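You operate a simulated robot arm through the tools that you are given. There is no shell and no other tool.

You are at the controls of a simulated two-armed robot. One attempt, no reset.

## Task
Take the lid off the small tin on the top of the oil bench and lay it down there.
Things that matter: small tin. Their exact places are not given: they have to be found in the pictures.

It is judged by the outcome, as a careful person would: the job done as asked, and still so three seconds after it is handed in. It fails if anything else is knocked over, pushed out of place, dropped, spilled or broken. Lids that push on must go on centred and level and be pressed home; caps that screw on are set level and turned clockwise until they are tight.

## Robot
Two 7-joint arms with two-finger parallel grippers on one trunk, on a base that moves. Base frame: it is fixed to the floor where the robot stands at the start and does not move with it; the origin is under the middle of the robot, x ahead of it, y to its left, z up. Units: cm, degrees, N and s.
The left shoulder is at the start at [2, 17, 115.3], the right one opposite. With the tool pointing down near the work surface each hand reaches from about 10 to 66 cm from the robot's upright axis, wherever it stands, measured 20 degrees to its own side. Places, roughly: small tin (8x8x6 cm) [40, -10, 80]. Payload 3.8 kg a hand.
The tool frame of a hand sits at the grasp point between the pads (the TCP): z along the fingers, y along the line on which they close. The tips reach 3 cm beyond it. The gripper opens to 11 cm. The fingers are 2 cm wide and 1 cm thick; the gripper's body (4.8 by 11.2 cm) begins 5.5 cm behind the TCP.
Orientation is that of the tool frame in the base frame, as [roll, pitch, yaw] about the fixed x, y, z axes, in that order (R = Rz(yaw) Ry(pitch) Rx(roll)). With the fingers straight down and closing along the base's y, the tool's x points along the base's -x, its y along +y and its z along -z.

## Interface
- The arms move only by the tool play_rows. It takes "left_steps", "right_steps" or both (then of equal length, played together; a hand with none holds still); each is text: rows parted by semicolons, each of 6 numbers parted by spaces: the shift along the tool's x, y, z in units of 30 mm (1.0 is 30 mm), then the turn, a rotation vector about the tool's x, y, z in units of 6 degrees (1.0 is 6 degrees). In form: dx dy dz ax ay az; .... A call has 1 to 20 rows; each row shifts and turns the commanded pose from where the row before left it, along the tool's axes as they then stand. "left_claw" and "right_claw" are, for a hand that has rows, the closure, from 0 (fully open) to 1 (shut), set as the call begins (left out, the last holds). A call with a number of a shift or a turn outside -1 to 1 is refused whole. A row lasts 0.2 s, in which the tool goes at most 5 cm and 8.6 degrees; a call with a longer step from one row to the next is refused whole, and so is a gripper value outside its range. Where a pose cannot be reached the arm comes as near as it can. A force on the tool above 40 N (or 10 N above the force at the start of the call, whichever is more), or a blocked arm, ends the call early, and 0.2 s more pass. The fingers move at their own pace (about 7.2 cm/s each) and stop on an object; they squeeze with about 42 N. The grip force told is the motor's: it shows also when the fingers shut on nothing. Time passes only in rows, and 0.2 s behind the last, so rows that do not move let the fingers close. It gives the time, the measured TCP pose, the force on the tool (base axes), the opening and the grip force at its end, in the units of the frame above (readings bear some noise), with the torque about the TCP (base axes, N m) and any sound that the robot's microphone picked up.
- Cameras (640 x 400 px; columns grow to the right, rows downward): "scene" is now at [11.64, -0.2, 129.52]; the picture's right is [0.05, -1.00, 0.00], its down [-0.69, -0.03, -0.73] and it looks along [0.73, 0.03, -0.69] (base axes); focal length 278 px, centre (320, 200). "left" rides on the left gripper at [7.2, -1.7, -10.3] in its tool frame; the picture's right is [0.23, 0.97, 0.00], its down [-0.76, 0.18, -0.62] and it looks along [-0.61, 0.14, 0.78] (tool axes); focal length 222 px, centre (320, 200). "right" rides on the right gripper at [7.2, 1.7, -10.3] in its tool frame; the picture's right is [-0.23, 0.97, 0.00], its down [-0.76, -0.18, -0.62] and it looks along [-0.61, -0.14, 0.78] (tool axes); focal length 222 px, centre (320, 200).
- capture(camera): a new picture of that camera. The clock stands still meanwhile.
- slide_trunk(by): moves the trunk up (or, below 0, down) by that many cm; the arms and the scene camera ride with it, the base frame stays. It gives what a move gives, with no picture.
- base_move(legs): drives the robot by 1 to 6 legs, each [ahead, turn to the left] in cm and degrees, along the robot's own axes; the way and the turn of a leg run together, so that a leg with both is an arc; at most 150 cm and 180 degrees a leg. The arms and the cameras ride along, it lands a little off, and it stops where it bumps. It gives what a move gives.
- aim_head(pan, tilt): turns the head with the scene camera to pan (to the left, within 80 degrees either way) and tilt (down, from -29 to 69), counted from straight ahead of the robot. It gives what a move gives.
- locate(camera, pixels): for up to 12 pixels [column, row] of the newest picture of that camera ("zoom" is the newest enlarged one), the place [x, y, z] in the base frame of the surface seen there, good to about 0.2 cm, but the place of the scene camera against the robot may be out by one fixed shift of up to 2.5 cm in any direction. The clock stands still meanwhile.
- close_up(camera, box): a new picture of the part [left, top, right, bottom] of that camera's present view, enlarged. The clock stands still meanwhile.
- job_done(): hands the job in; it is judged then, once.

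Unless the task says otherwise, let go and move clear before handing in.

The tools are called after "Call:" by a JSON object that holds its "op" and its "data". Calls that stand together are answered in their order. play_rows: Moves the arms, as the interface text tells. Its arguments: {"type":"object","properties":{"left_steps":{"type":"string"},"left_claw":{"type":"number"},"right_steps":{"type":"string"},"right_claw":{"type":"number"}},"required":[]} The other tools are called the same way: slide_trunk (by) moves the trunk up or down; base_move (legs) drives the base; aim_head (pan, tilt) turns the head that bears the scene camera; capture (camera) takes a picture; locate (camera, pixels) gives the place of the surface under pixels of a picture; close_up (camera, box) takes an enlarged picture of a part of a camera's view; job_done () hands the job in.

At the start:

```text
time: 0.0
left_tcp_pos: [51.76, 11.94, 102.62]
left_ee_rot: [-179.9, 0.0, 180.0]
left_wrist_force: [0.0, -0.5, 1.2]
left_moment: [-0.02, 0.0, -0.01]
left_gripper_width: 10.97
left_gripper_force: 0.1
right_tcp_pos: [32.35, -14.95, 99.18]
right_ee_rot: [-179.9, 0.1, 180.0]
right_wrist_force: [0.4, 0.3, 0.1]
right_moment: [-0.03, -0.01, 0.01]
right_gripper_width: 11.0
right_gripper_force: 0.1
trunk travel left (down, up): [-25.0, 32.0]
robot x, y, heading: [-0.1, -0.07, 0.2]
head pan, tilt (commanded): [2.7, 43.3]
```

scene: 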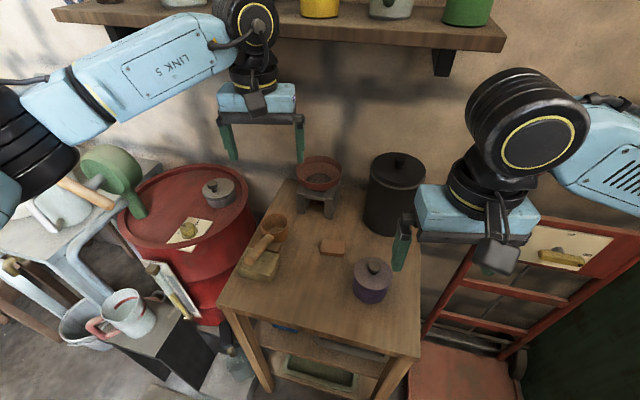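
right: 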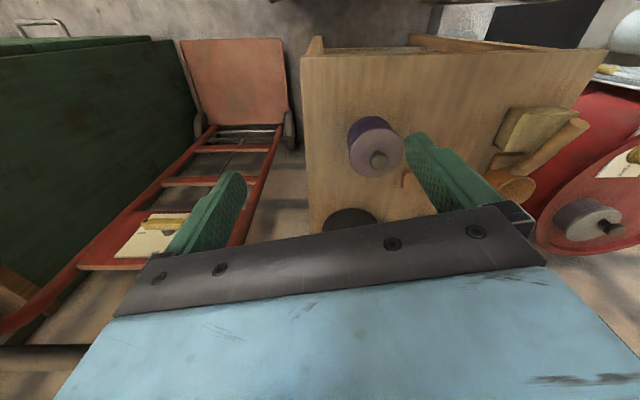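
left: 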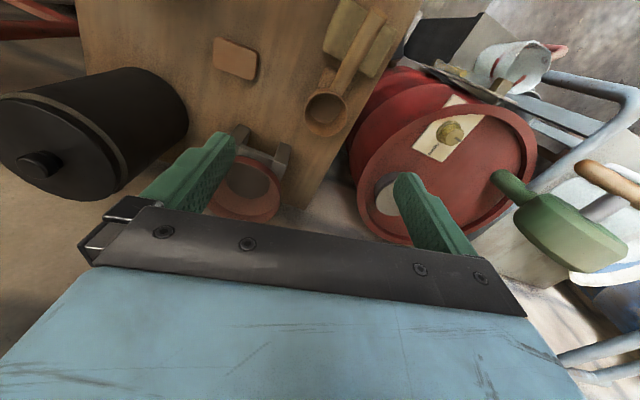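

The scene picture shows a small purple tin with a grey knobbed lid near pixel (372, 280). I'll take enlarged views and find its place.

Call:
{"op": "close_up", "data": {"camera": "scene", "box": [310, 220, 430, 320]}}

Call:
{"op": "close_up", "data": {"camera": "right", "box": [320, 90, 440, 200]}}

Call:
{"op": "locate", "data": {"camera": "scene", "pixels": [[374, 262], [374, 270], [372, 280], [356, 275], [390, 275], [371, 298], [335, 300], [330, 248], [395, 180], [400, 335]]}}

Call:
{"op": "locate", "data": {"camera": "right", "pixels": [[378, 160], [370, 140], [392, 140], [360, 165], [375, 125], [354, 140], [450, 80], [330, 100]]}}

```text
4.00 times, centred on (370, 270) of scene
```

zoom: 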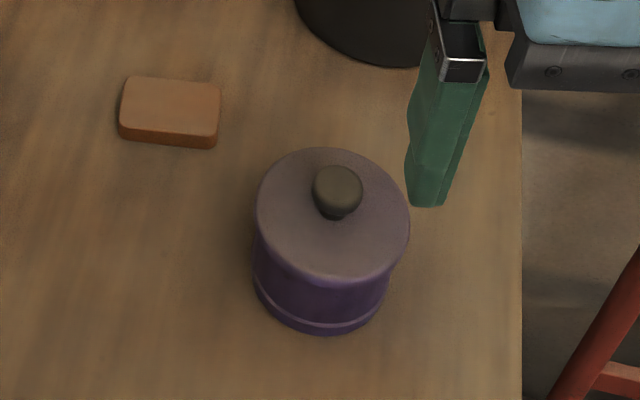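

```text
3.64 times, centred on (380, 145) of right
```

zoom: 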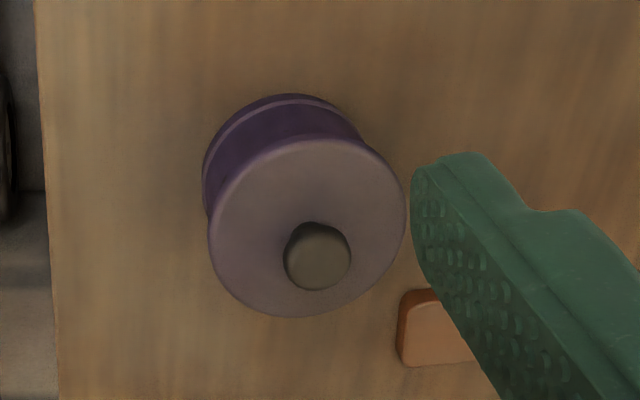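

```text
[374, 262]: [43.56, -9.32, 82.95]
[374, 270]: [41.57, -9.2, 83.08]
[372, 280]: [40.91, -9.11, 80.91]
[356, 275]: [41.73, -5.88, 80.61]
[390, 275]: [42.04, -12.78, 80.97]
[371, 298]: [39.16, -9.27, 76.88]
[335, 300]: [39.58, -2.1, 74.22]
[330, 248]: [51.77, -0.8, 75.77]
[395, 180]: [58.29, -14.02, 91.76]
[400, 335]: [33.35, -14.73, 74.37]
```

```text
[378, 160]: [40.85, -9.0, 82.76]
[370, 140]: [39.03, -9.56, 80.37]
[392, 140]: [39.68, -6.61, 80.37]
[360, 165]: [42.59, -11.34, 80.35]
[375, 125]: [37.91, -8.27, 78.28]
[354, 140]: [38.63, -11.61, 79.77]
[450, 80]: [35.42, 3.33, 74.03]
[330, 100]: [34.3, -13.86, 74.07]
```

The zoom of the right camera shows the lid disc (ellipse about (208–406, 138–317)) with a knob at (318, 256). I'll locate rim and knob points there to get the centre and heights.

Call:
{"op": "locate", "data": {"camera": "zoom", "pixels": [[318, 256], [318, 285], [318, 235], [295, 256], [342, 256], [214, 228], [400, 210], [300, 145], [300, 310], [230, 165], [380, 160], [320, 218]]}}

Call:
{"op": "close_up", "data": {"camera": "right", "box": [340, 110, 420, 180]}}

```text
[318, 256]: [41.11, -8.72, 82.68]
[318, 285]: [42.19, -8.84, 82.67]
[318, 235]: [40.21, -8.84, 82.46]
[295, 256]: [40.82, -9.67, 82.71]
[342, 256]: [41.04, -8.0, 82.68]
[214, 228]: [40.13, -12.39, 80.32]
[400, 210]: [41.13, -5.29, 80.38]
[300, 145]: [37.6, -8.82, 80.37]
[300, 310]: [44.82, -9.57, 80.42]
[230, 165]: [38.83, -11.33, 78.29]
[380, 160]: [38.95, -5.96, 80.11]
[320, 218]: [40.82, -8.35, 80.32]
```

```text
5.71 times, centred on (380, 145) of right
```

zoom: 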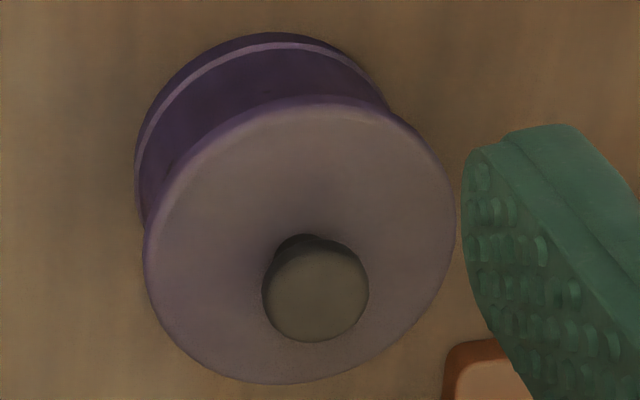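

The lid top is level at z≈80.4 with its centre near (41.2, -8.85), and the knob is at (41.1, -8.8) with its top at z≈82.7. I'll bring the right hand above the knob with the fingers open and look again.

Call:
{"op": "play_rows", "data": {"right_steps": "-0.49 0.342 0.4 0 0 0; -0.49 0.342 0.4 0 0 0; -0.49 0.342 0.4 0 0 0; -0.49 0.342 0.4 0 0 0; -0.49 0.342 0.4 0 0 0; -0.49 0.342 0.4 0 0 0; 0 0 0 0 0 0", "right_claw": 0}}

Call:
{"op": "capture", "data": {"camera": "right"}}

Call:
{"op": "capture", "data": {"camera": "scene"}}

```text
time: 1.6
left_tcp_pos: [51.65, 11.9, 102.49]
left_ee_rot: [-180.0, 0.0, -180.0]
left_wrist_force: [-0.2, -0.1, -0.7]
left_moment: [0.0, 0.01, 0.04]
left_gripper_width: 10.99
left_gripper_force: 0.1
right_tcp_pos: [41.19, -8.79, 91.87]
right_ee_rot: [180.0, 0.0, -180.0]
right_wrist_force: [0.3, 0.2, 0.0]
right_moment: [0.01, 0.01, 0.0]
right_gripper_width: 10.97
right_gripper_force: 0.0
trunk travel left (down, up): [-25.0, 32.0]
robot x, y, heading: [0.25, -0.24, 0.1]
head pan, tilt (commanded): [2.7, 43.3]
```

```text
taken
```

right: 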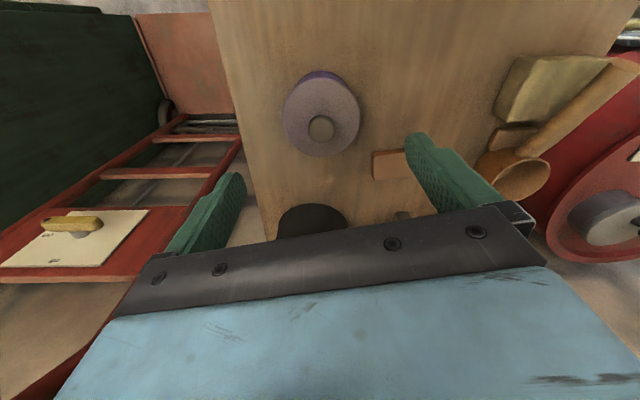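

```text
taken
```

scene: 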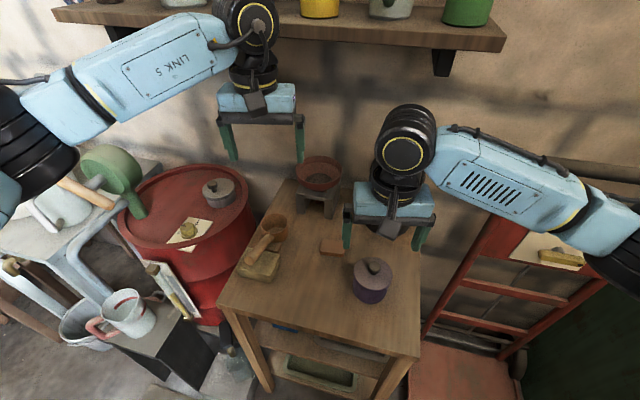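

The right hand is above the tin: the knob shows at (321, 128), where the tool axis should project. I'll check the knob and lid precisely once more from here.

Call:
{"op": "close_up", "data": {"camera": "right", "box": [272, 60, 372, 165]}}

Call:
{"op": "locate", "data": {"camera": "right", "pixels": [[321, 128], [312, 128], [330, 128], [321, 119], [321, 137], [288, 115], [355, 115], [320, 82], [320, 153], [240, 60], [330, 220], [310, 213]]}}

```text
3.81 times, centred on (322, 112) of right
```

zoom: 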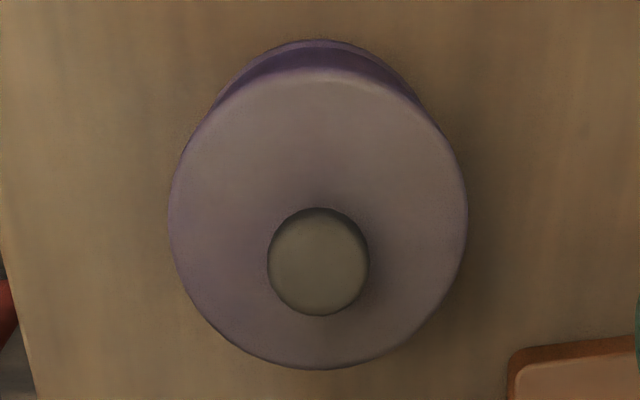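

```text
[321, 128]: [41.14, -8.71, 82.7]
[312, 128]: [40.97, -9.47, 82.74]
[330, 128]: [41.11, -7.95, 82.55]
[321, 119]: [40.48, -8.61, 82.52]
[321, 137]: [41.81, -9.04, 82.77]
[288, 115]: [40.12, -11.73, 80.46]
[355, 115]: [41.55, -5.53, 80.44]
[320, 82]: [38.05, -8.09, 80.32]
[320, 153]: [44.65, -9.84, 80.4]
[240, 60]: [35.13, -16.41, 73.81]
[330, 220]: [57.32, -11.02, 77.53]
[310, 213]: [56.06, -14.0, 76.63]
```

Knob centre confirmed at (41.14, -8.75), about 2.3 cm wide, and the TCP is at (41.19, -8.79). I'll descend straight to TCP z≈83.75 so the tips stop just above the lid plate, still open.

Call:
{"op": "play_rows", "data": {"right_steps": "0.01 0.01 0.5 0 0 0; 0 0 0.5 0 0 0; 0 0 0.5 0 0 0; 0 0 0.5 0 0 0; 0 0 0.4 0 0 0; 0 0 0.3 0 0 0; 0 0 0 0 0 0; 0 0 0 0 0 0", "right_claw": 0}}

Call:
{"op": "capture", "data": {"camera": "right"}}

Call:
{"op": "close_up", "data": {"camera": "scene", "box": [310, 200, 450, 310]}}

```text
time: 3.4
left_tcp_pos: [51.74, 11.98, 102.54]
left_ee_rot: [179.9, 0.0, 180.0]
left_wrist_force: [-0.3, -0.3, 0.2]
left_moment: [-0.02, 0.02, -0.01]
left_gripper_width: 11.02
left_gripper_force: 0.0
right_tcp_pos: [41.14, -8.81, 83.65]
right_ee_rot: [-180.0, 0.1, 180.0]
right_wrist_force: [0.0, -0.5, -0.2]
right_moment: [0.02, -0.02, -0.03]
right_gripper_width: 11.0
right_gripper_force: 0.1
trunk travel left (down, up): [-25.0, 32.0]
robot x, y, heading: [0.28, -0.01, -0.5]
head pan, tilt (commanded): [2.7, 43.3]
```

```text
taken
```

right: 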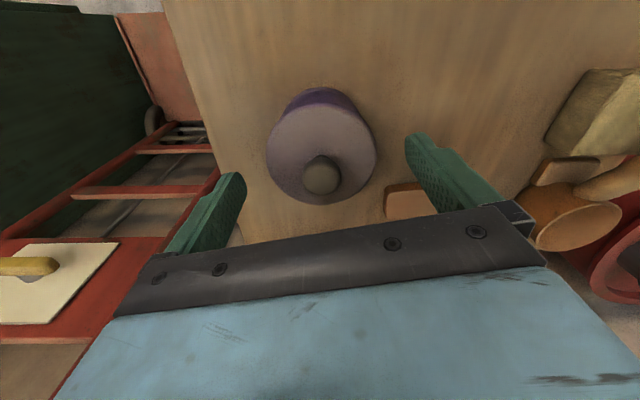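

```text
3.64 times, centred on (380, 255) of scene
```

zoom: 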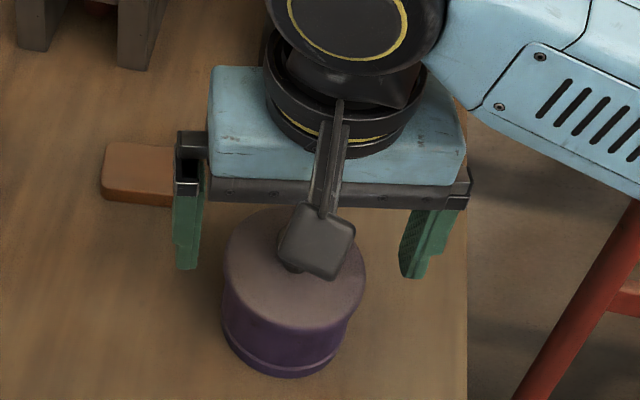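

The tips straddle the lid with no contact, and the knob at (321, 176) sits centred between the pads. I'll close on the knob now.

Call:
{"op": "play_rows", "data": {"right_steps": "0 0 0 0 0 0; 0 0 0 0 0 0; 0 0 0 0 0 0; 0 0 0 0 0 0; 0 0 0 0 0 0; 0 0 0 0 0 0", "right_claw": 1}}

Call:
{"op": "capture", "data": {"camera": "right"}}

Call:
{"op": "close_up", "data": {"camera": "scene", "box": [310, 200, 450, 310]}}

```text
time: 4.8
left_tcp_pos: [51.79, 12.03, 102.51]
left_ee_rot: [-180.0, 0.1, -180.0]
left_wrist_force: [0.6, -0.4, -0.5]
left_moment: [0.01, 0.02, -0.02]
left_gripper_width: 11.01
left_gripper_force: 0.1
right_tcp_pos: [41.26, -8.82, 83.68]
right_ee_rot: [-180.0, -0.1, -180.0]
right_wrist_force: [0.6, -0.1, -0.2]
right_moment: [0.02, -0.02, 0.04]
right_gripper_width: 2.24
right_gripper_force: 42.3
trunk travel left (down, up): [-25.0, 32.0]
robot x, y, heading: [-0.07, -0.12, 0.0]
head pan, tilt (commanded): [2.7, 43.3]
```

```text
taken
```

right: 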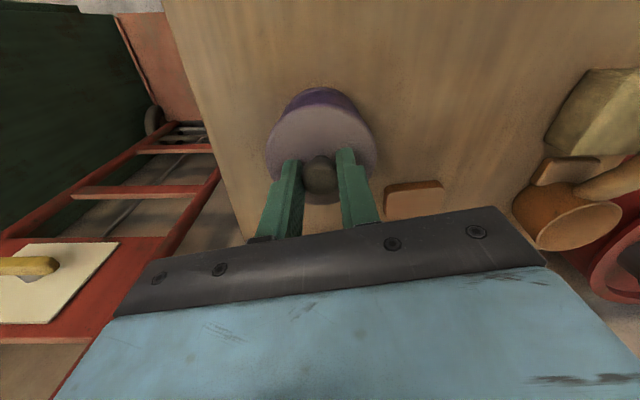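

```text
3.64 times, centred on (380, 255) of scene
```

zoom: 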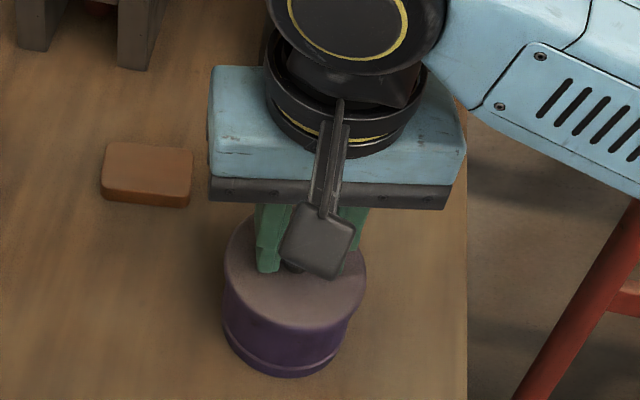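

The knob is held (opening 2.24 cm, 42 N) and the tin hasn't moved. I'll lift gently by about 6 mm and read the force to see whether the lid is loose or tight.

Call:
{"op": "play_rows", "data": {"right_steps": "0 0 -0.05 0 0 0; 0 0 -0.05 0 0 0; 0 0 -0.05 0 0 0; 0 0 -0.05 0 0 0; 0 0 0 0 0 0"}}

Call:
{"op": "capture", "data": {"camera": "right"}}

Call:
{"op": "close_up", "data": {"camera": "scene", "box": [310, 200, 450, 310]}}

```text
time: 6.0
left_tcp_pos: [51.63, 11.99, 102.51]
left_ee_rot: [179.9, -0.1, -180.0]
left_wrist_force: [-0.7, -0.4, -0.2]
left_moment: [-0.03, -0.04, 0.02]
left_gripper_width: 10.97
left_gripper_force: 0.0
right_tcp_pos: [41.09, -8.83, 84.34]
right_ee_rot: [-180.0, -0.1, -179.9]
right_wrist_force: [0.2, -0.7, -0.4]
right_moment: [0.02, 0.0, -0.04]
right_gripper_width: 2.23
right_gripper_force: 41.8
trunk travel left (down, up): [-25.0, 32.0]
robot x, y, heading: [0.21, -0.37, -0.2]
head pan, tilt (commanded): [2.7, 43.3]
```

```text
taken
```

right: 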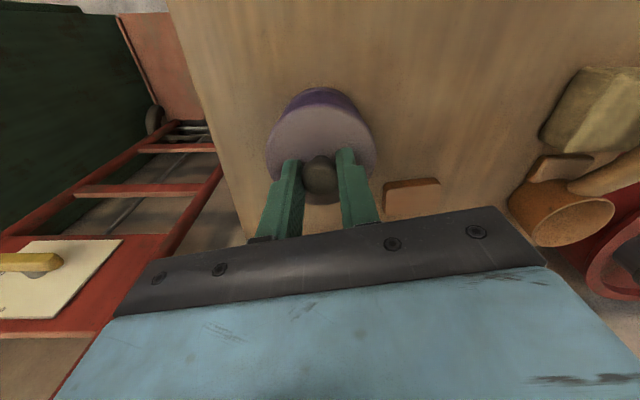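

```text
3.64 times, centred on (380, 255) of scene
```

zoom: 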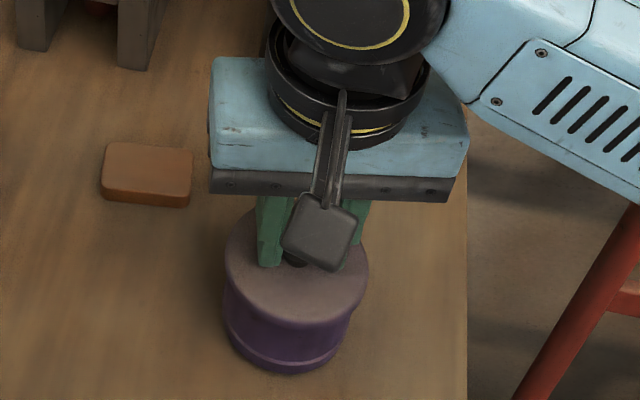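

The force stayed near zero, but in the scene zoom the tin's bottom edge seems to have risen from row 378 to 373 along with the lid. I'll check closer whether the body came up too.

Call:
{"op": "close_up", "data": {"camera": "scene", "box": [345, 255, 405, 310]}}

Call:
{"op": "close_up", "data": {"camera": "right", "box": [252, 70, 392, 210]}}

Call:
{"op": "locate", "data": {"camera": "right", "pixels": [[318, 92], [318, 96], [318, 100], [290, 115], [350, 112], [318, 125], [318, 86], [318, 80]]}}

```text
7.27 times, centred on (375, 282) of scene
```

zoom: 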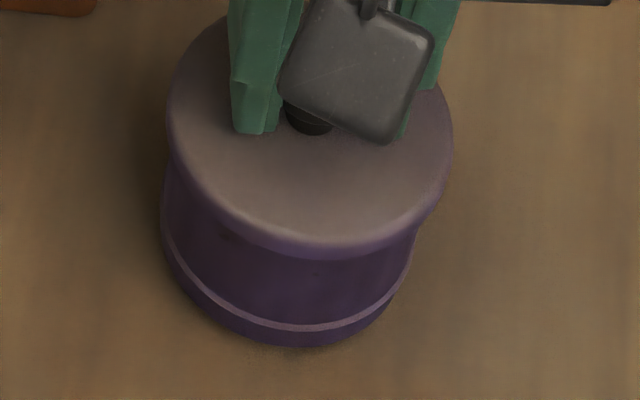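

```text
2.86 times, centred on (322, 140) of right
```

zoom: 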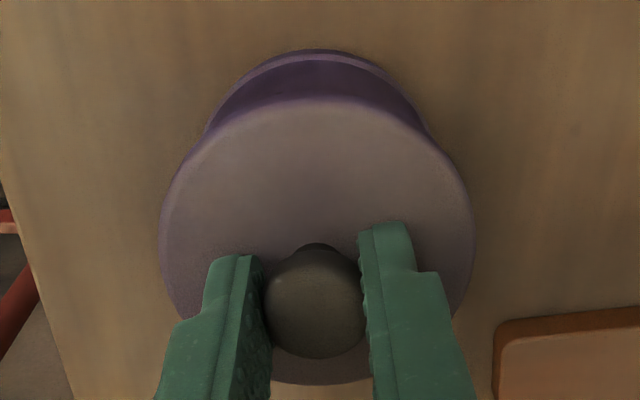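

```text
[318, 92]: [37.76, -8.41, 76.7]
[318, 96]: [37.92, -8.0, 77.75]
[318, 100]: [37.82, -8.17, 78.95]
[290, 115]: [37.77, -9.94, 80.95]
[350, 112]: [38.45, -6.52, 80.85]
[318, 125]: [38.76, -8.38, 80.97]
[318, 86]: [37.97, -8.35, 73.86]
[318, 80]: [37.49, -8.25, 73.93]
```

The tin's visible bottom edge in this zoom is near row 49. I'll locate points along it to tell whether it hangs above the bench (z≈74).

Call:
{"op": "locate", "data": {"camera": "zoom", "pixels": [[318, 44], [318, 48], [318, 51], [318, 54], [318, 58], [318, 64], [318, 72], [318, 80], [318, 90], [318, 98], [280, 60], [360, 60]]}}

Call:
{"op": "close_up", "data": {"camera": "scene", "box": [345, 275, 405, 310]}}

```text
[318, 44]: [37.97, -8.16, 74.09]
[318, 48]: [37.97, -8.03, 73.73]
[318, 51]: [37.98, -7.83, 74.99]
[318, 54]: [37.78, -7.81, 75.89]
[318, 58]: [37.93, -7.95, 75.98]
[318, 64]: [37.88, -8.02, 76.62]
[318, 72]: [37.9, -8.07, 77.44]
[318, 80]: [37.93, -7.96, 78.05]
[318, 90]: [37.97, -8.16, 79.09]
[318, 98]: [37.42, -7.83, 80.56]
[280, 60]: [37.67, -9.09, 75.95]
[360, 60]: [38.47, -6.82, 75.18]
```

```text
10.67 times, centred on (375, 292) of scene
```

zoom: 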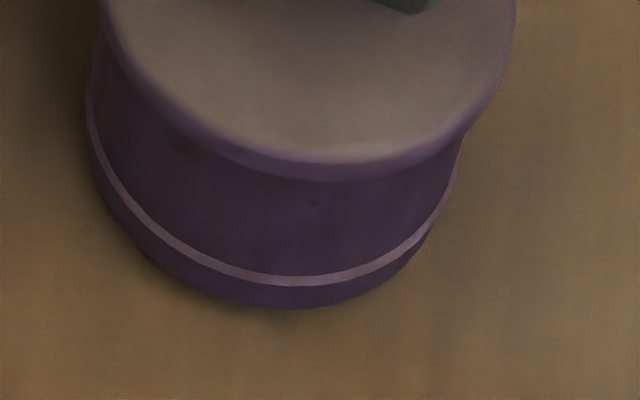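

Readings suggest the whole tin came up with the lid (bottom edge now at z≈75, scene bottom edge shifted about 1.6 px). I'll lower it gently back by the same amount and compare the same zoom to be sure.

Call:
{"op": "play_rows", "data": {"right_steps": "0 0 0.05 0 0 0; 0 0 0.05 0 0 0; 0 0 0.05 0 0 0; 0 0 0.04 0 0 0; 0 0 0 0 0 0"}}

Call:
{"op": "close_up", "data": {"camera": "scene", "box": [345, 275, 405, 310]}}

Call:
{"op": "close_up", "data": {"camera": "right", "box": [252, 70, 392, 210]}}

```text
time: 7.2
left_tcp_pos: [51.77, 12.01, 102.59]
left_ee_rot: [-179.9, -0.1, -180.0]
left_wrist_force: [0.0, -0.8, -0.4]
left_moment: [-0.02, -0.01, -0.05]
left_gripper_width: 11.0
left_gripper_force: 0.1
right_tcp_pos: [41.18, -8.75, 83.84]
right_ee_rot: [-180.0, -0.1, 179.9]
right_wrist_force: [0.4, -0.1, -0.3]
right_moment: [-0.01, -0.01, 0.0]
right_gripper_width: 2.23
right_gripper_force: 41.9
trunk travel left (down, up): [-25.0, 32.0]
robot x, y, heading: [-0.25, 0.14, 0.1]
head pan, tilt (commanded): [2.7, 43.3]
```

```text
10.67 times, centred on (375, 292) of scene
```

zoom: 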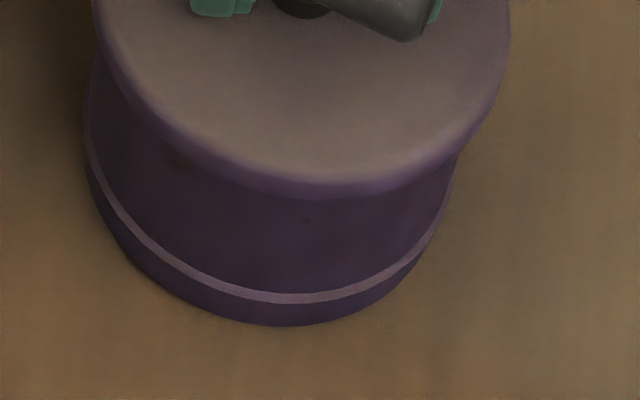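

```text
2.86 times, centred on (322, 140) of right
```

zoom: 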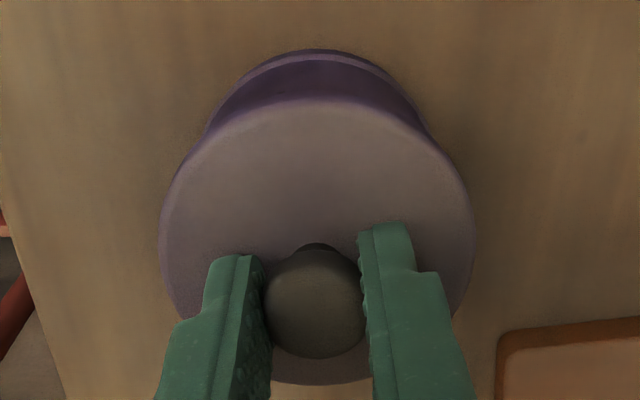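

Confirmed: in the same zoom the bottom edge moved from row 308 back to 325, so the whole tin lifts with the tightly pushed-on lid, and the body must be held by the left hand. I'll seat the tin the last 0.3 mm, then stage the left hand at a standoff, yawed 60° for a slanted side approach.

Call:
{"op": "play_rows", "data": {"right_steps": "0 0 0.01 0 0 0; 0 0 0 0 0 0"}}

Call:
{"op": "play_rows", "data": {"left_steps": "0.747 -0.19 0.31 0 0 0; 0.747 -0.19 0.31 0 0 0; 0.747 -0.19 0.31 0 0 0; 0.747 -0.19 0.31 0 0 0; 0.747 -0.19 0.31 0 0 0; 0.747 -0.19 0.31 0 0 0; 0.747 -0.19 0.31 0 0 0; 0 0 0 0 0 1; 0 0 0 0 0 1; 0 0 0 0 0 1; 0 0 0 0 0 1; 0 0 0 0 0 1; 0 0 0 0 0 1; 0 0 0 0 0 1; 0 0 0 0 0 1; 0 0 0 0 0 1; 0 0 0 0 0 1; 0 0 0 0 0 0", "left_claw": 0}}

Call:
{"op": "capture", "data": {"camera": "scene"}}

Call:
{"op": "capture", "data": {"camera": "left"}}

```text
time: 7.8
left_tcp_pos: [51.77, 11.88, 102.35]
left_ee_rot: [180.0, 0.0, -180.0]
left_wrist_force: [-0.1, -0.4, 0.0]
left_moment: [0.01, 0.01, 0.04]
left_gripper_width: 10.97
left_gripper_force: 0.0
right_tcp_pos: [41.13, -8.83, 83.72]
right_ee_rot: [180.0, 0.0, 179.9]
right_wrist_force: [0.7, -0.8, -0.2]
right_moment: [0.02, -0.03, -0.02]
right_gripper_width: 2.23
right_gripper_force: 41.7
trunk travel left (down, up): [-25.0, 32.0]
robot x, y, heading: [0.13, 0.15, -0.1]
head pan, tilt (commanded): [2.7, 43.3]
```

```text
time: 11.6
left_tcp_pos: [36.08, 7.98, 96.0]
left_ee_rot: [180.0, 0.0, 120.0]
left_wrist_force: [0.0, -0.5, -0.4]
left_moment: [-0.01, 0.01, -0.01]
left_gripper_width: 11.02
left_gripper_force: 0.1
right_tcp_pos: [41.13, -8.91, 83.77]
right_ee_rot: [-180.0, 0.0, -180.0]
right_wrist_force: [-1.2, 0.1, -0.6]
right_moment: [0.02, 0.01, 0.01]
right_gripper_width: 2.22
right_gripper_force: 41.9
trunk travel left (down, up): [-25.0, 32.0]
robot x, y, heading: [-0.25, -0.04, -0.0]
head pan, tilt (commanded): [2.7, 43.3]
```

```text
taken
```

scene: 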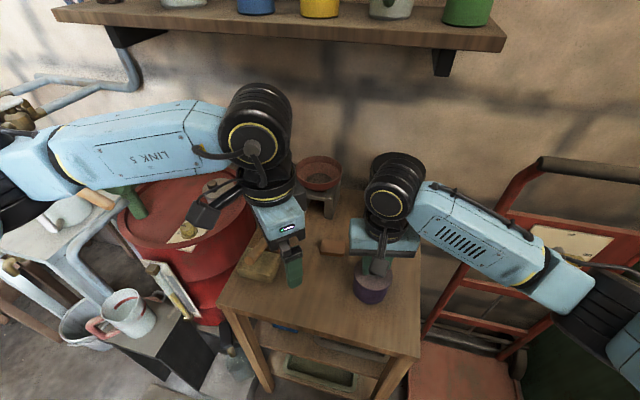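

```text
taken
```

left: 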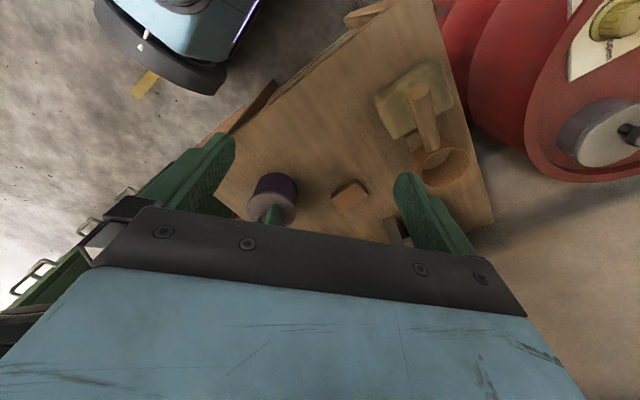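

The left hand reached (36, 8, 96) with yaw 120° as intended. I'll locate the other items on the bench (yellow block, cup, brick) to keep clear of them during the tilt.

Call:
{"op": "locate", "data": {"camera": "left", "pixels": [[385, 100], [400, 130], [430, 65], [450, 95], [425, 160], [465, 165], [350, 190], [335, 205], [275, 185], [365, 15], [225, 185], [480, 215]]}}

Call:
{"op": "locate", "data": {"camera": "scene", "pixels": [[250, 275], [275, 270], [238, 265], [274, 235], [222, 303], [330, 246], [418, 355], [300, 330]]}}

```text
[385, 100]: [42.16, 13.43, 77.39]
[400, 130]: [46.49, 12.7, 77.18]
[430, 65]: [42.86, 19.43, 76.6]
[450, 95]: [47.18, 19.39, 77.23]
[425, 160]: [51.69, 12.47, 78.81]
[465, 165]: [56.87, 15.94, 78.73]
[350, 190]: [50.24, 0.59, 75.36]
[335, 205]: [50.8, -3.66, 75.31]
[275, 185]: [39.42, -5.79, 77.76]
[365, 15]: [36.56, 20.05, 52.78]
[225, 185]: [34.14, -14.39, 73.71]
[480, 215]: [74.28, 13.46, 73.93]
```

```text
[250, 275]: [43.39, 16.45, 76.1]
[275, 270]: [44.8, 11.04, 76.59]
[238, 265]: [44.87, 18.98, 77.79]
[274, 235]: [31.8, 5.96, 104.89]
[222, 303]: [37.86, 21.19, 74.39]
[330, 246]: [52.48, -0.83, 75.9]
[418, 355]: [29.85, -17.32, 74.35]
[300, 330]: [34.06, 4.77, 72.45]
```

The yellow block is at x 42–47, y 11–20 and the brick is near (50.5, -1.5), both clear of the planned path. Next I'll tilt the left hand 55° about its own y at this safe height.

Call:
{"op": "play_rows", "data": {"left_steps": "0 0 0 0 -1 0; 0 0 0 0 -1 0; 0 0 0 0 -1 0; 0 0 0 0 -1 0; 0 0 0 0 -1 0; 0 0 0 0 -1 0; 0 0 0 0 -1 0; 0 0 0 0 -1 0; 0 0 0 0 -1 0; 0 0 0 0 -0.167 0; 0 0 0 0 0 0"}}

Call:
{"op": "capture", "data": {"camera": "scene"}}

Call:
{"op": "capture", "data": {"camera": "left"}}

```text
time: 14.0
left_tcp_pos: [36.0, 7.99, 96.04]
left_ee_rot: [-180.0, 55.0, 120.0]
left_wrist_force: [0.1, 0.0, 0.7]
left_moment: [0.0, 0.01, 0.0]
left_gripper_width: 10.98
left_gripper_force: 0.1
right_tcp_pos: [41.1, -8.79, 83.78]
right_ee_rot: [-180.0, 0.0, -180.0]
right_wrist_force: [-0.4, 0.3, -1.1]
right_moment: [-0.01, -0.02, 0.01]
right_gripper_width: 2.25
right_gripper_force: 42.1
trunk travel left (down, up): [-25.0, 32.0]
robot x, y, heading: [0.04, 0.27, 0.1]
head pan, tilt (commanded): [2.7, 43.3]
```

```text
taken
```

scene: 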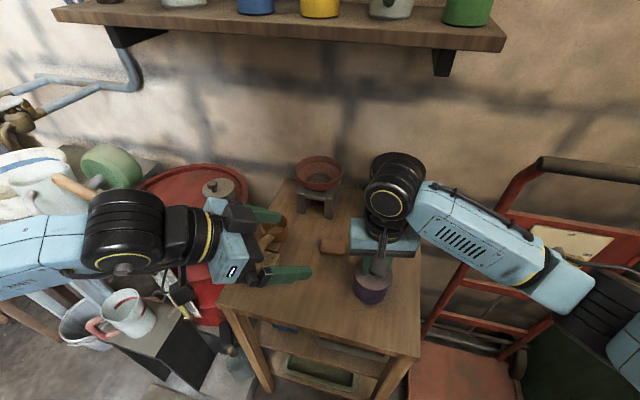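

```text
taken
```

left: 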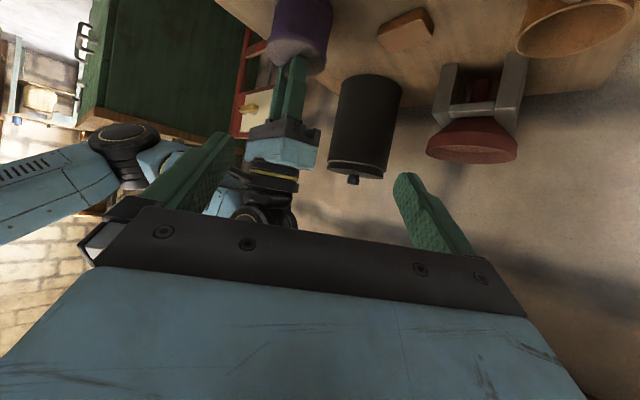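

The tilt went as planned (roll 180, pitch 55, yaw 120), and the tin is seen at the top of the left picture near (300, 25). I'll shift the left hand to a standoff about 15 cm short of the grip, along the approach line.

Call:
{"op": "play_rows", "data": {"left_steps": "0.411 -0.266 0.547 0 0 0; 0.411 -0.266 0.547 0 0 0; 0.411 -0.266 0.547 0 0 0; 0.411 -0.266 0.547 0 0 0; 0.411 -0.266 0.547 0 0 0; 0 0 0 0 0 0"}}

Call:
{"op": "capture", "data": {"camera": "scene"}}

Call:
{"op": "capture", "data": {"camera": "left"}}

```text
time: 15.4
left_tcp_pos: [34.19, 3.25, 86.2]
left_ee_rot: [179.9, 55.1, 120.1]
left_wrist_force: [-0.3, 0.2, -0.3]
left_moment: [-0.02, 0.02, -0.04]
left_gripper_width: 10.99
left_gripper_force: 0.1
right_tcp_pos: [41.18, -8.8, 83.71]
right_ee_rot: [-180.0, 0.0, -180.0]
right_wrist_force: [-0.3, -0.4, 0.3]
right_moment: [0.02, 0.0, 0.0]
right_gripper_width: 2.21
right_gripper_force: 42.3
trunk travel left (down, up): [-25.0, 32.0]
robot x, y, heading: [-0.21, -0.18, 0.2]
head pan, tilt (commanded): [2.7, 43.3]
```

```text
taken
```

scene: 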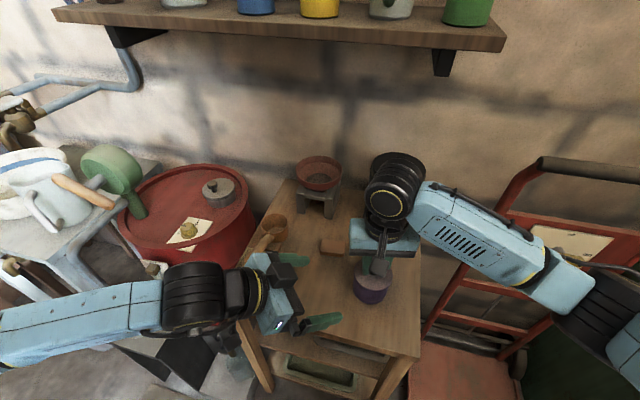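

```text
taken
```

left: 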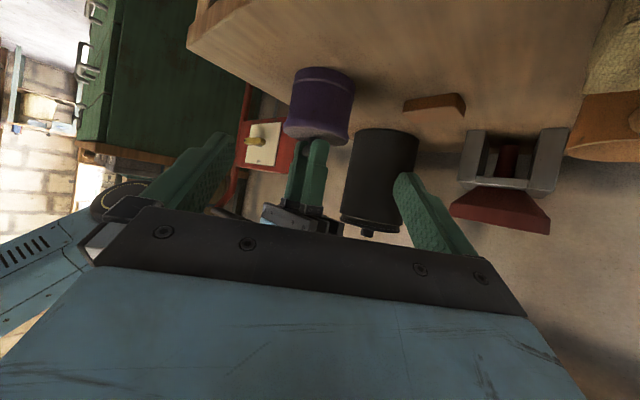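

The tin shows at (320, 105) in the left picture, nicely on the approach axis (column 320). I'll zoom in to measure the lid lip and body from here.

Call:
{"op": "close_up", "data": {"camera": "left", "box": [270, 55, 370, 155]}}

Call:
{"op": "locate", "data": {"camera": "left", "pixels": [[320, 72], [320, 80], [320, 95], [320, 110], [320, 122], [320, 130], [320, 137], [293, 100], [350, 105], [298, 100], [345, 105], [320, 64]]}}

```text
4.00 times, centred on (320, 105) of left
```

zoom: 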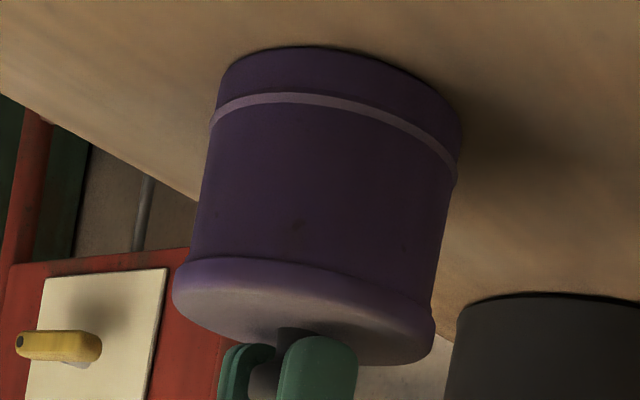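

```text
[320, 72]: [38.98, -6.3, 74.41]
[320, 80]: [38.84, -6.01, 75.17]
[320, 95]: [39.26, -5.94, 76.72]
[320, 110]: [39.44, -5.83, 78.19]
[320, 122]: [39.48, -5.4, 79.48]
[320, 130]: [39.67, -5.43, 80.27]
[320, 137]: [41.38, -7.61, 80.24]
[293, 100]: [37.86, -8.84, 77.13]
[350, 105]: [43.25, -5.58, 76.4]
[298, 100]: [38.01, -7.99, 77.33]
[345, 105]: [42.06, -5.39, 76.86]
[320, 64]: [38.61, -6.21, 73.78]
```

Body radius is about 3.4 cm, the lip spans z 79.3–80.35, and the bench is at 74, so fingers at z≈75–78.5 fit under the lip. I'll advance 11 cm along the approach axis, then check before the last 4 cm.

Call:
{"op": "play_rows", "data": {"left_steps": "0 0 0.5 0 0 0; 0 0 0.5 0 0 0; 0 0 0.5 0 0 0; 0 0 0.5 0 0 0; 0 0 0.5 0 0 0; 0 0 0.5 0 0 0; 0 0 0.4 0 0 0; 0 0 0.27 0 0 0; 0 0 0 0 0 0"}}

Call:
{"op": "capture", "data": {"camera": "scene"}}

Call:
{"op": "capture", "data": {"camera": "left"}}

Call:
{"op": "capture", "data": {"camera": "right"}}

```text
time: 17.4
left_tcp_pos: [38.78, -4.58, 79.93]
left_ee_rot: [179.9, 55.0, 120.0]
left_wrist_force: [0.1, -0.8, -0.2]
left_moment: [-0.02, 0.02, 0.01]
left_gripper_width: 11.0
left_gripper_force: 0.1
right_tcp_pos: [41.17, -8.91, 83.74]
right_ee_rot: [-179.9, 0.0, 180.0]
right_wrist_force: [-1.2, 0.1, 0.2]
right_moment: [-0.03, 0.02, 0.02]
right_gripper_width: 2.23
right_gripper_force: 41.8
trunk travel left (down, up): [-25.0, 32.0]
robot x, y, heading: [0.08, 0.12, -0.1]
head pan, tilt (commanded): [2.7, 43.3]
```

```text
taken
```

scene: 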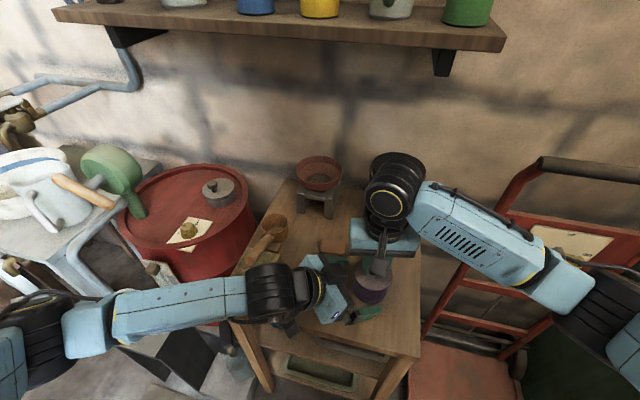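

```text
taken
```

left: 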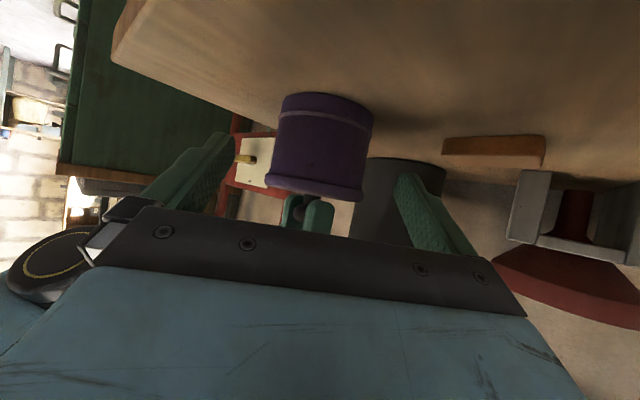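

```text
taken
```

right: 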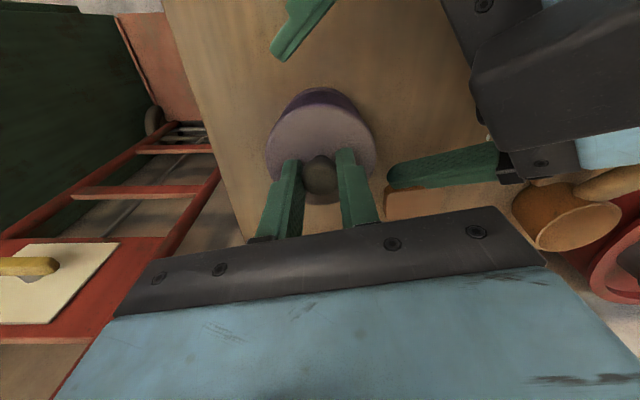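

Both left fingers straddle the tin without contact: in the right picture they are at (300, 30) and (440, 170), and in the left picture the tin stays centred at column 320. I'll advance the last 4 cm slowly.

Call:
{"op": "play_rows", "data": {"left_steps": "0 0 0.25 0 0 0; 0 0 0.25 0 0 0; 0 0 0.25 0 0 0; 0 0 0.2 0 0 0; 0 0 0.2 0 0 0; 0 0 0.18 0 0 0; 0 0 0 0 0 0"}}

Call:
{"op": "capture", "data": {"camera": "left"}}

Call:
{"op": "capture", "data": {"camera": "right"}}

Call:
{"op": "close_up", "data": {"camera": "scene", "box": [270, 200, 430, 340]}}

```text
time: 19.0
left_tcp_pos: [40.31, -7.43, 77.62]
left_ee_rot: [-180.0, 55.0, 120.1]
left_wrist_force: [0.1, 0.8, -0.2]
left_moment: [0.0, -0.01, 0.03]
left_gripper_width: 11.01
left_gripper_force: 0.0
right_tcp_pos: [41.1, -8.96, 83.68]
right_ee_rot: [180.0, 0.1, -180.0]
right_wrist_force: [-0.9, 0.0, -2.1]
right_moment: [0.02, 0.0, -0.01]
right_gripper_width: 2.21
right_gripper_force: 41.9
trunk travel left (down, up): [-25.0, 32.0]
robot x, y, heading: [-0.43, -0.22, 0.4]
head pan, tilt (commanded): [2.7, 43.3]
```

```text
taken
```

left: 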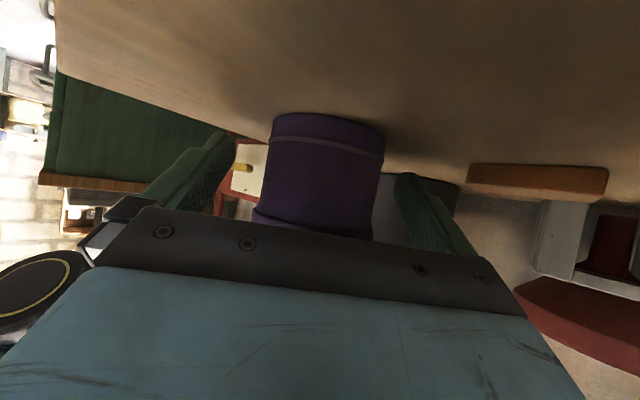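

```text
taken
```

right: 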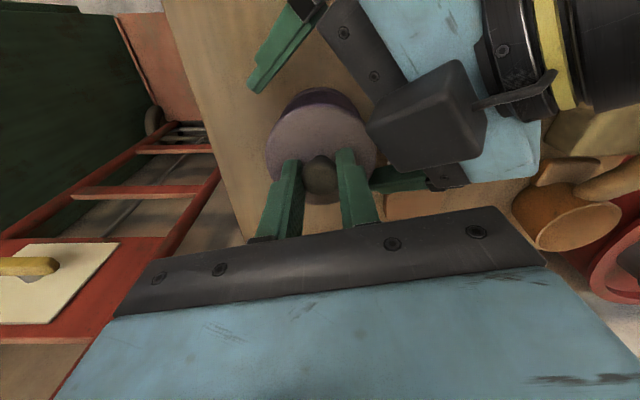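

```text
2.86 times, centred on (350, 270) of scene
```

zoom: 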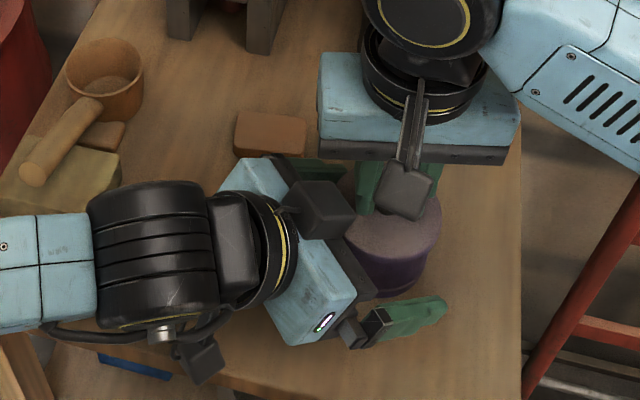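

The left hand is at its grip pose with no contact force, but a dark box on the left gripper's upper side shows at (420, 115) in the right picture, close to the lid. I'll locate it to check clearance before closing or lifting.

Call:
{"op": "locate", "data": {"camera": "right", "pixels": [[380, 125], [390, 165], [450, 70], [480, 125], [420, 115], [440, 150], [515, 90], [355, 40], [400, 100], [365, 135], [345, 160], [375, 150]]}}

Call:
{"op": "close_up", "data": {"camera": "right", "box": [240, 0, 560, 240]}}

```text
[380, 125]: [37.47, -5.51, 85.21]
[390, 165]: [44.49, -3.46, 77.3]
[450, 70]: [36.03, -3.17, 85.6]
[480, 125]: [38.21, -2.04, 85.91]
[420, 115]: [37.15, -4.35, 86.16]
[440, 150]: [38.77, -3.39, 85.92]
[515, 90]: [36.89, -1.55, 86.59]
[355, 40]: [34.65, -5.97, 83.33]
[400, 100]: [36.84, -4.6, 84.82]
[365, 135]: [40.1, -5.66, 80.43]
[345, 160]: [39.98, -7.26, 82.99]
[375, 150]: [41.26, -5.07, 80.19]
```

```text
1.67 times, centred on (400, 120) of right
```

zoom: 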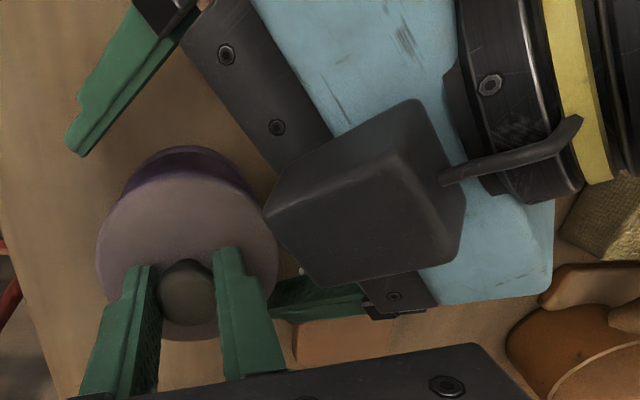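

The box's nearest corner is at (37.5, -5.5, 85), about 4.6–4.9 cm from the tin axis, so the lid (radius 3.8) can rise straight past it. Now I'll close the left fingers on the tin body.

Call:
{"op": "play_rows", "data": {"left_steps": "0 0 0 0 0 0; 0 0 0 0 0 0; 0 0 0 0 0 0; 0 0 0 0 0 0; 0 0 0 0 0 0", "left_claw": 1}}

Call:
{"op": "capture", "data": {"camera": "left"}}

Call:
{"op": "capture", "data": {"camera": "right"}}

```text
time: 20.2
left_tcp_pos: [40.39, -7.47, 77.67]
left_ee_rot: [-180.0, 55.0, 120.1]
left_wrist_force: [0.8, 0.0, 0.3]
left_moment: [-0.01, 0.02, 0.03]
left_gripper_width: 7.29
left_gripper_force: 41.8
right_tcp_pos: [41.11, -8.82, 83.81]
right_ee_rot: [179.9, 0.0, 180.0]
right_wrist_force: [-0.3, 0.2, -0.4]
right_moment: [-0.01, -0.01, -0.01]
right_gripper_width: 2.23
right_gripper_force: 41.8
trunk travel left (down, up): [-25.0, 32.0]
robot x, y, heading: [0.16, 0.18, 0.0]
head pan, tilt (commanded): [2.7, 43.3]
heard: snap
```

```text
taken
```

left: 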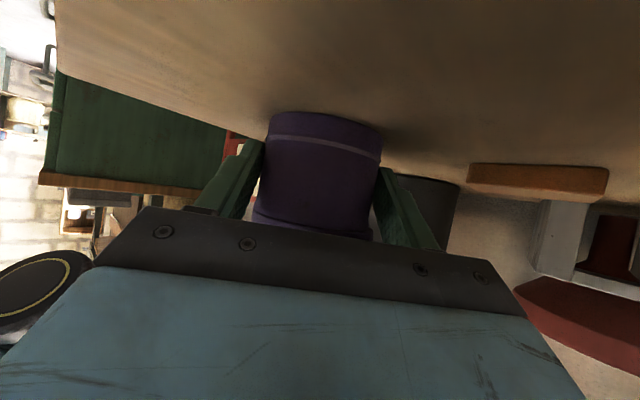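

```text
taken
```

right: 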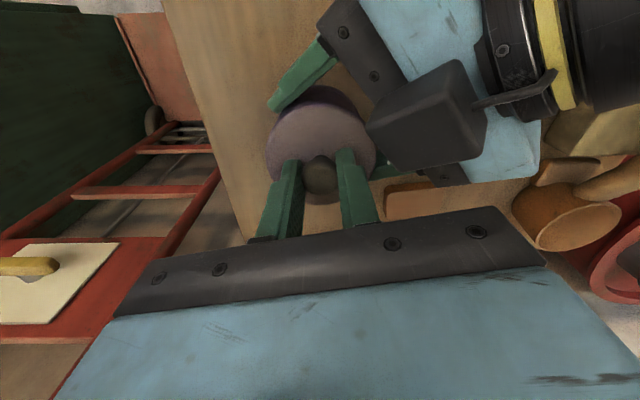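

The left hand grips the body (opening 7.29 cm, 42 N), but a "snap" was heard, so I'll look closely at the tin before going on.

Call:
{"op": "close_up", "data": {"camera": "left", "box": [220, 90, 430, 250]}}

Call:
{"op": "close_up", "data": {"camera": "right", "box": [240, 60, 400, 220]}}

Call:
{"op": "close_up", "data": {"camera": "scene", "box": [330, 240, 410, 320]}}

```text
2.50 times, centred on (325, 170) of left
```

zoom: 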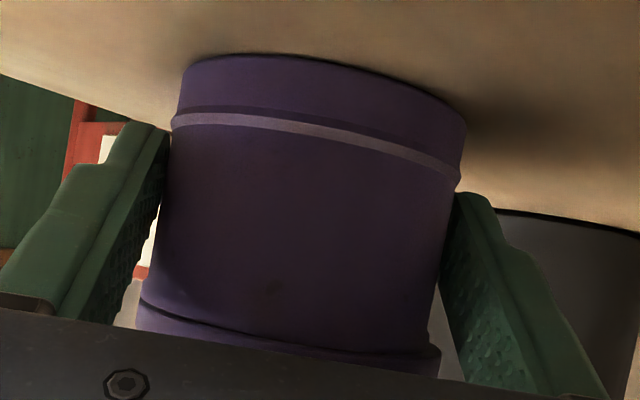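

```text
2.50 times, centred on (320, 140) of right
```

zoom: 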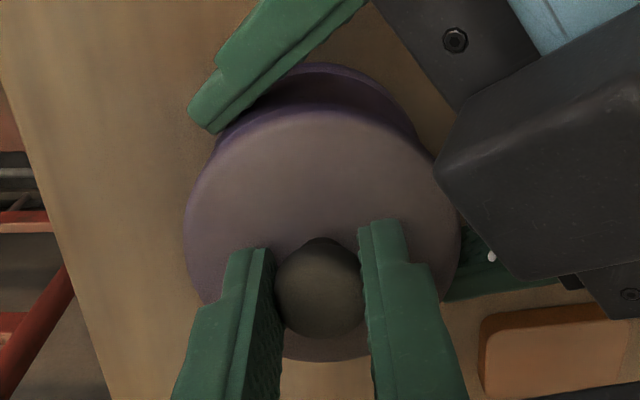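

```text
5.00 times, centred on (370, 280) of scene
```

zoom: 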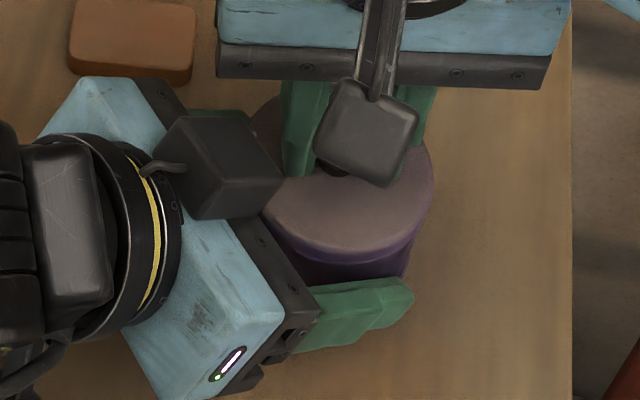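

Nothing looks broken: the left pads bear on the bead ring of the body and the lid is level; the snap may be the lid's fit letting go. I'll now raise the right hand slowly by 9 mm while the left holds the body.

Call:
{"op": "play_rows", "data": {"right_steps": "0 0 -0.05 0 0 0; 0 0 -0.05 0 0 0; 0 0 -0.05 0 0 0; 0 0 -0.05 0 0 0; 0 0 -0.05 0 0 0; 0 0 -0.05 0 0 0; 0 0 0 0 0 0"}}

Call:
{"op": "close_up", "data": {"camera": "left", "box": [220, 90, 430, 250]}}

Call:
{"op": "close_up", "data": {"camera": "right", "box": [240, 60, 400, 220]}}

Call:
{"op": "close_up", "data": {"camera": "scene", "box": [330, 240, 410, 320]}}

```text
time: 21.8
left_tcp_pos: [40.31, -7.39, 77.66]
left_ee_rot: [180.0, 55.0, 120.1]
left_wrist_force: [-0.2, 0.5, -1.1]
left_moment: [0.04, -0.01, 0.0]
left_gripper_width: 7.28
left_gripper_force: 41.5
right_tcp_pos: [41.07, -8.9, 84.7]
right_ee_rot: [180.0, -0.1, -179.9]
right_wrist_force: [-0.6, -0.1, 0.4]
right_moment: [0.01, 0.0, -0.01]
right_gripper_width: 2.21
right_gripper_force: 41.5
trunk travel left (down, up): [-25.0, 32.0]
robot x, y, heading: [0.05, 0.21, 0.0]
head pan, tilt (commanded): [2.7, 43.3]
```

```text
2.50 times, centred on (325, 170) of left
```

zoom: 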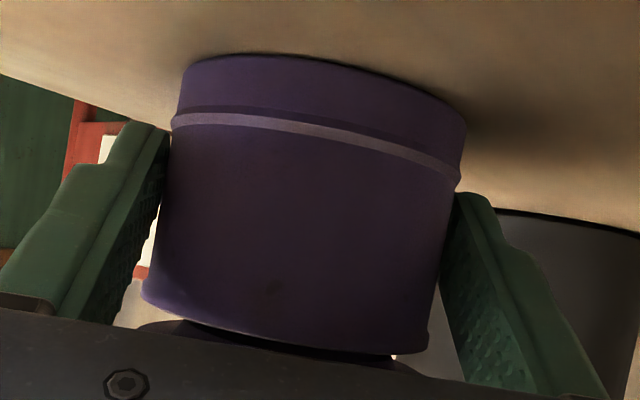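

```text
2.50 times, centred on (320, 140) of right
```

zoom: 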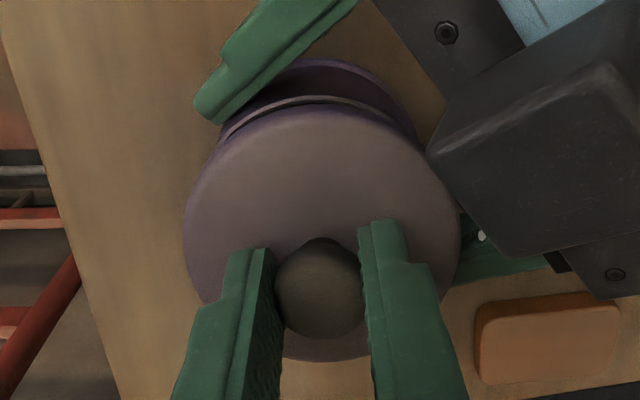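

```text
5.00 times, centred on (370, 280) of scene
```

zoom: 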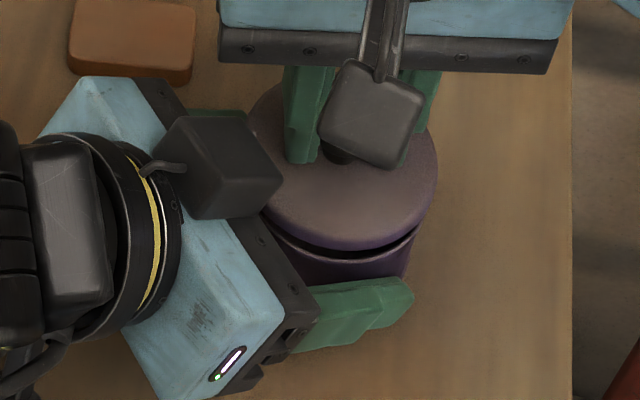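

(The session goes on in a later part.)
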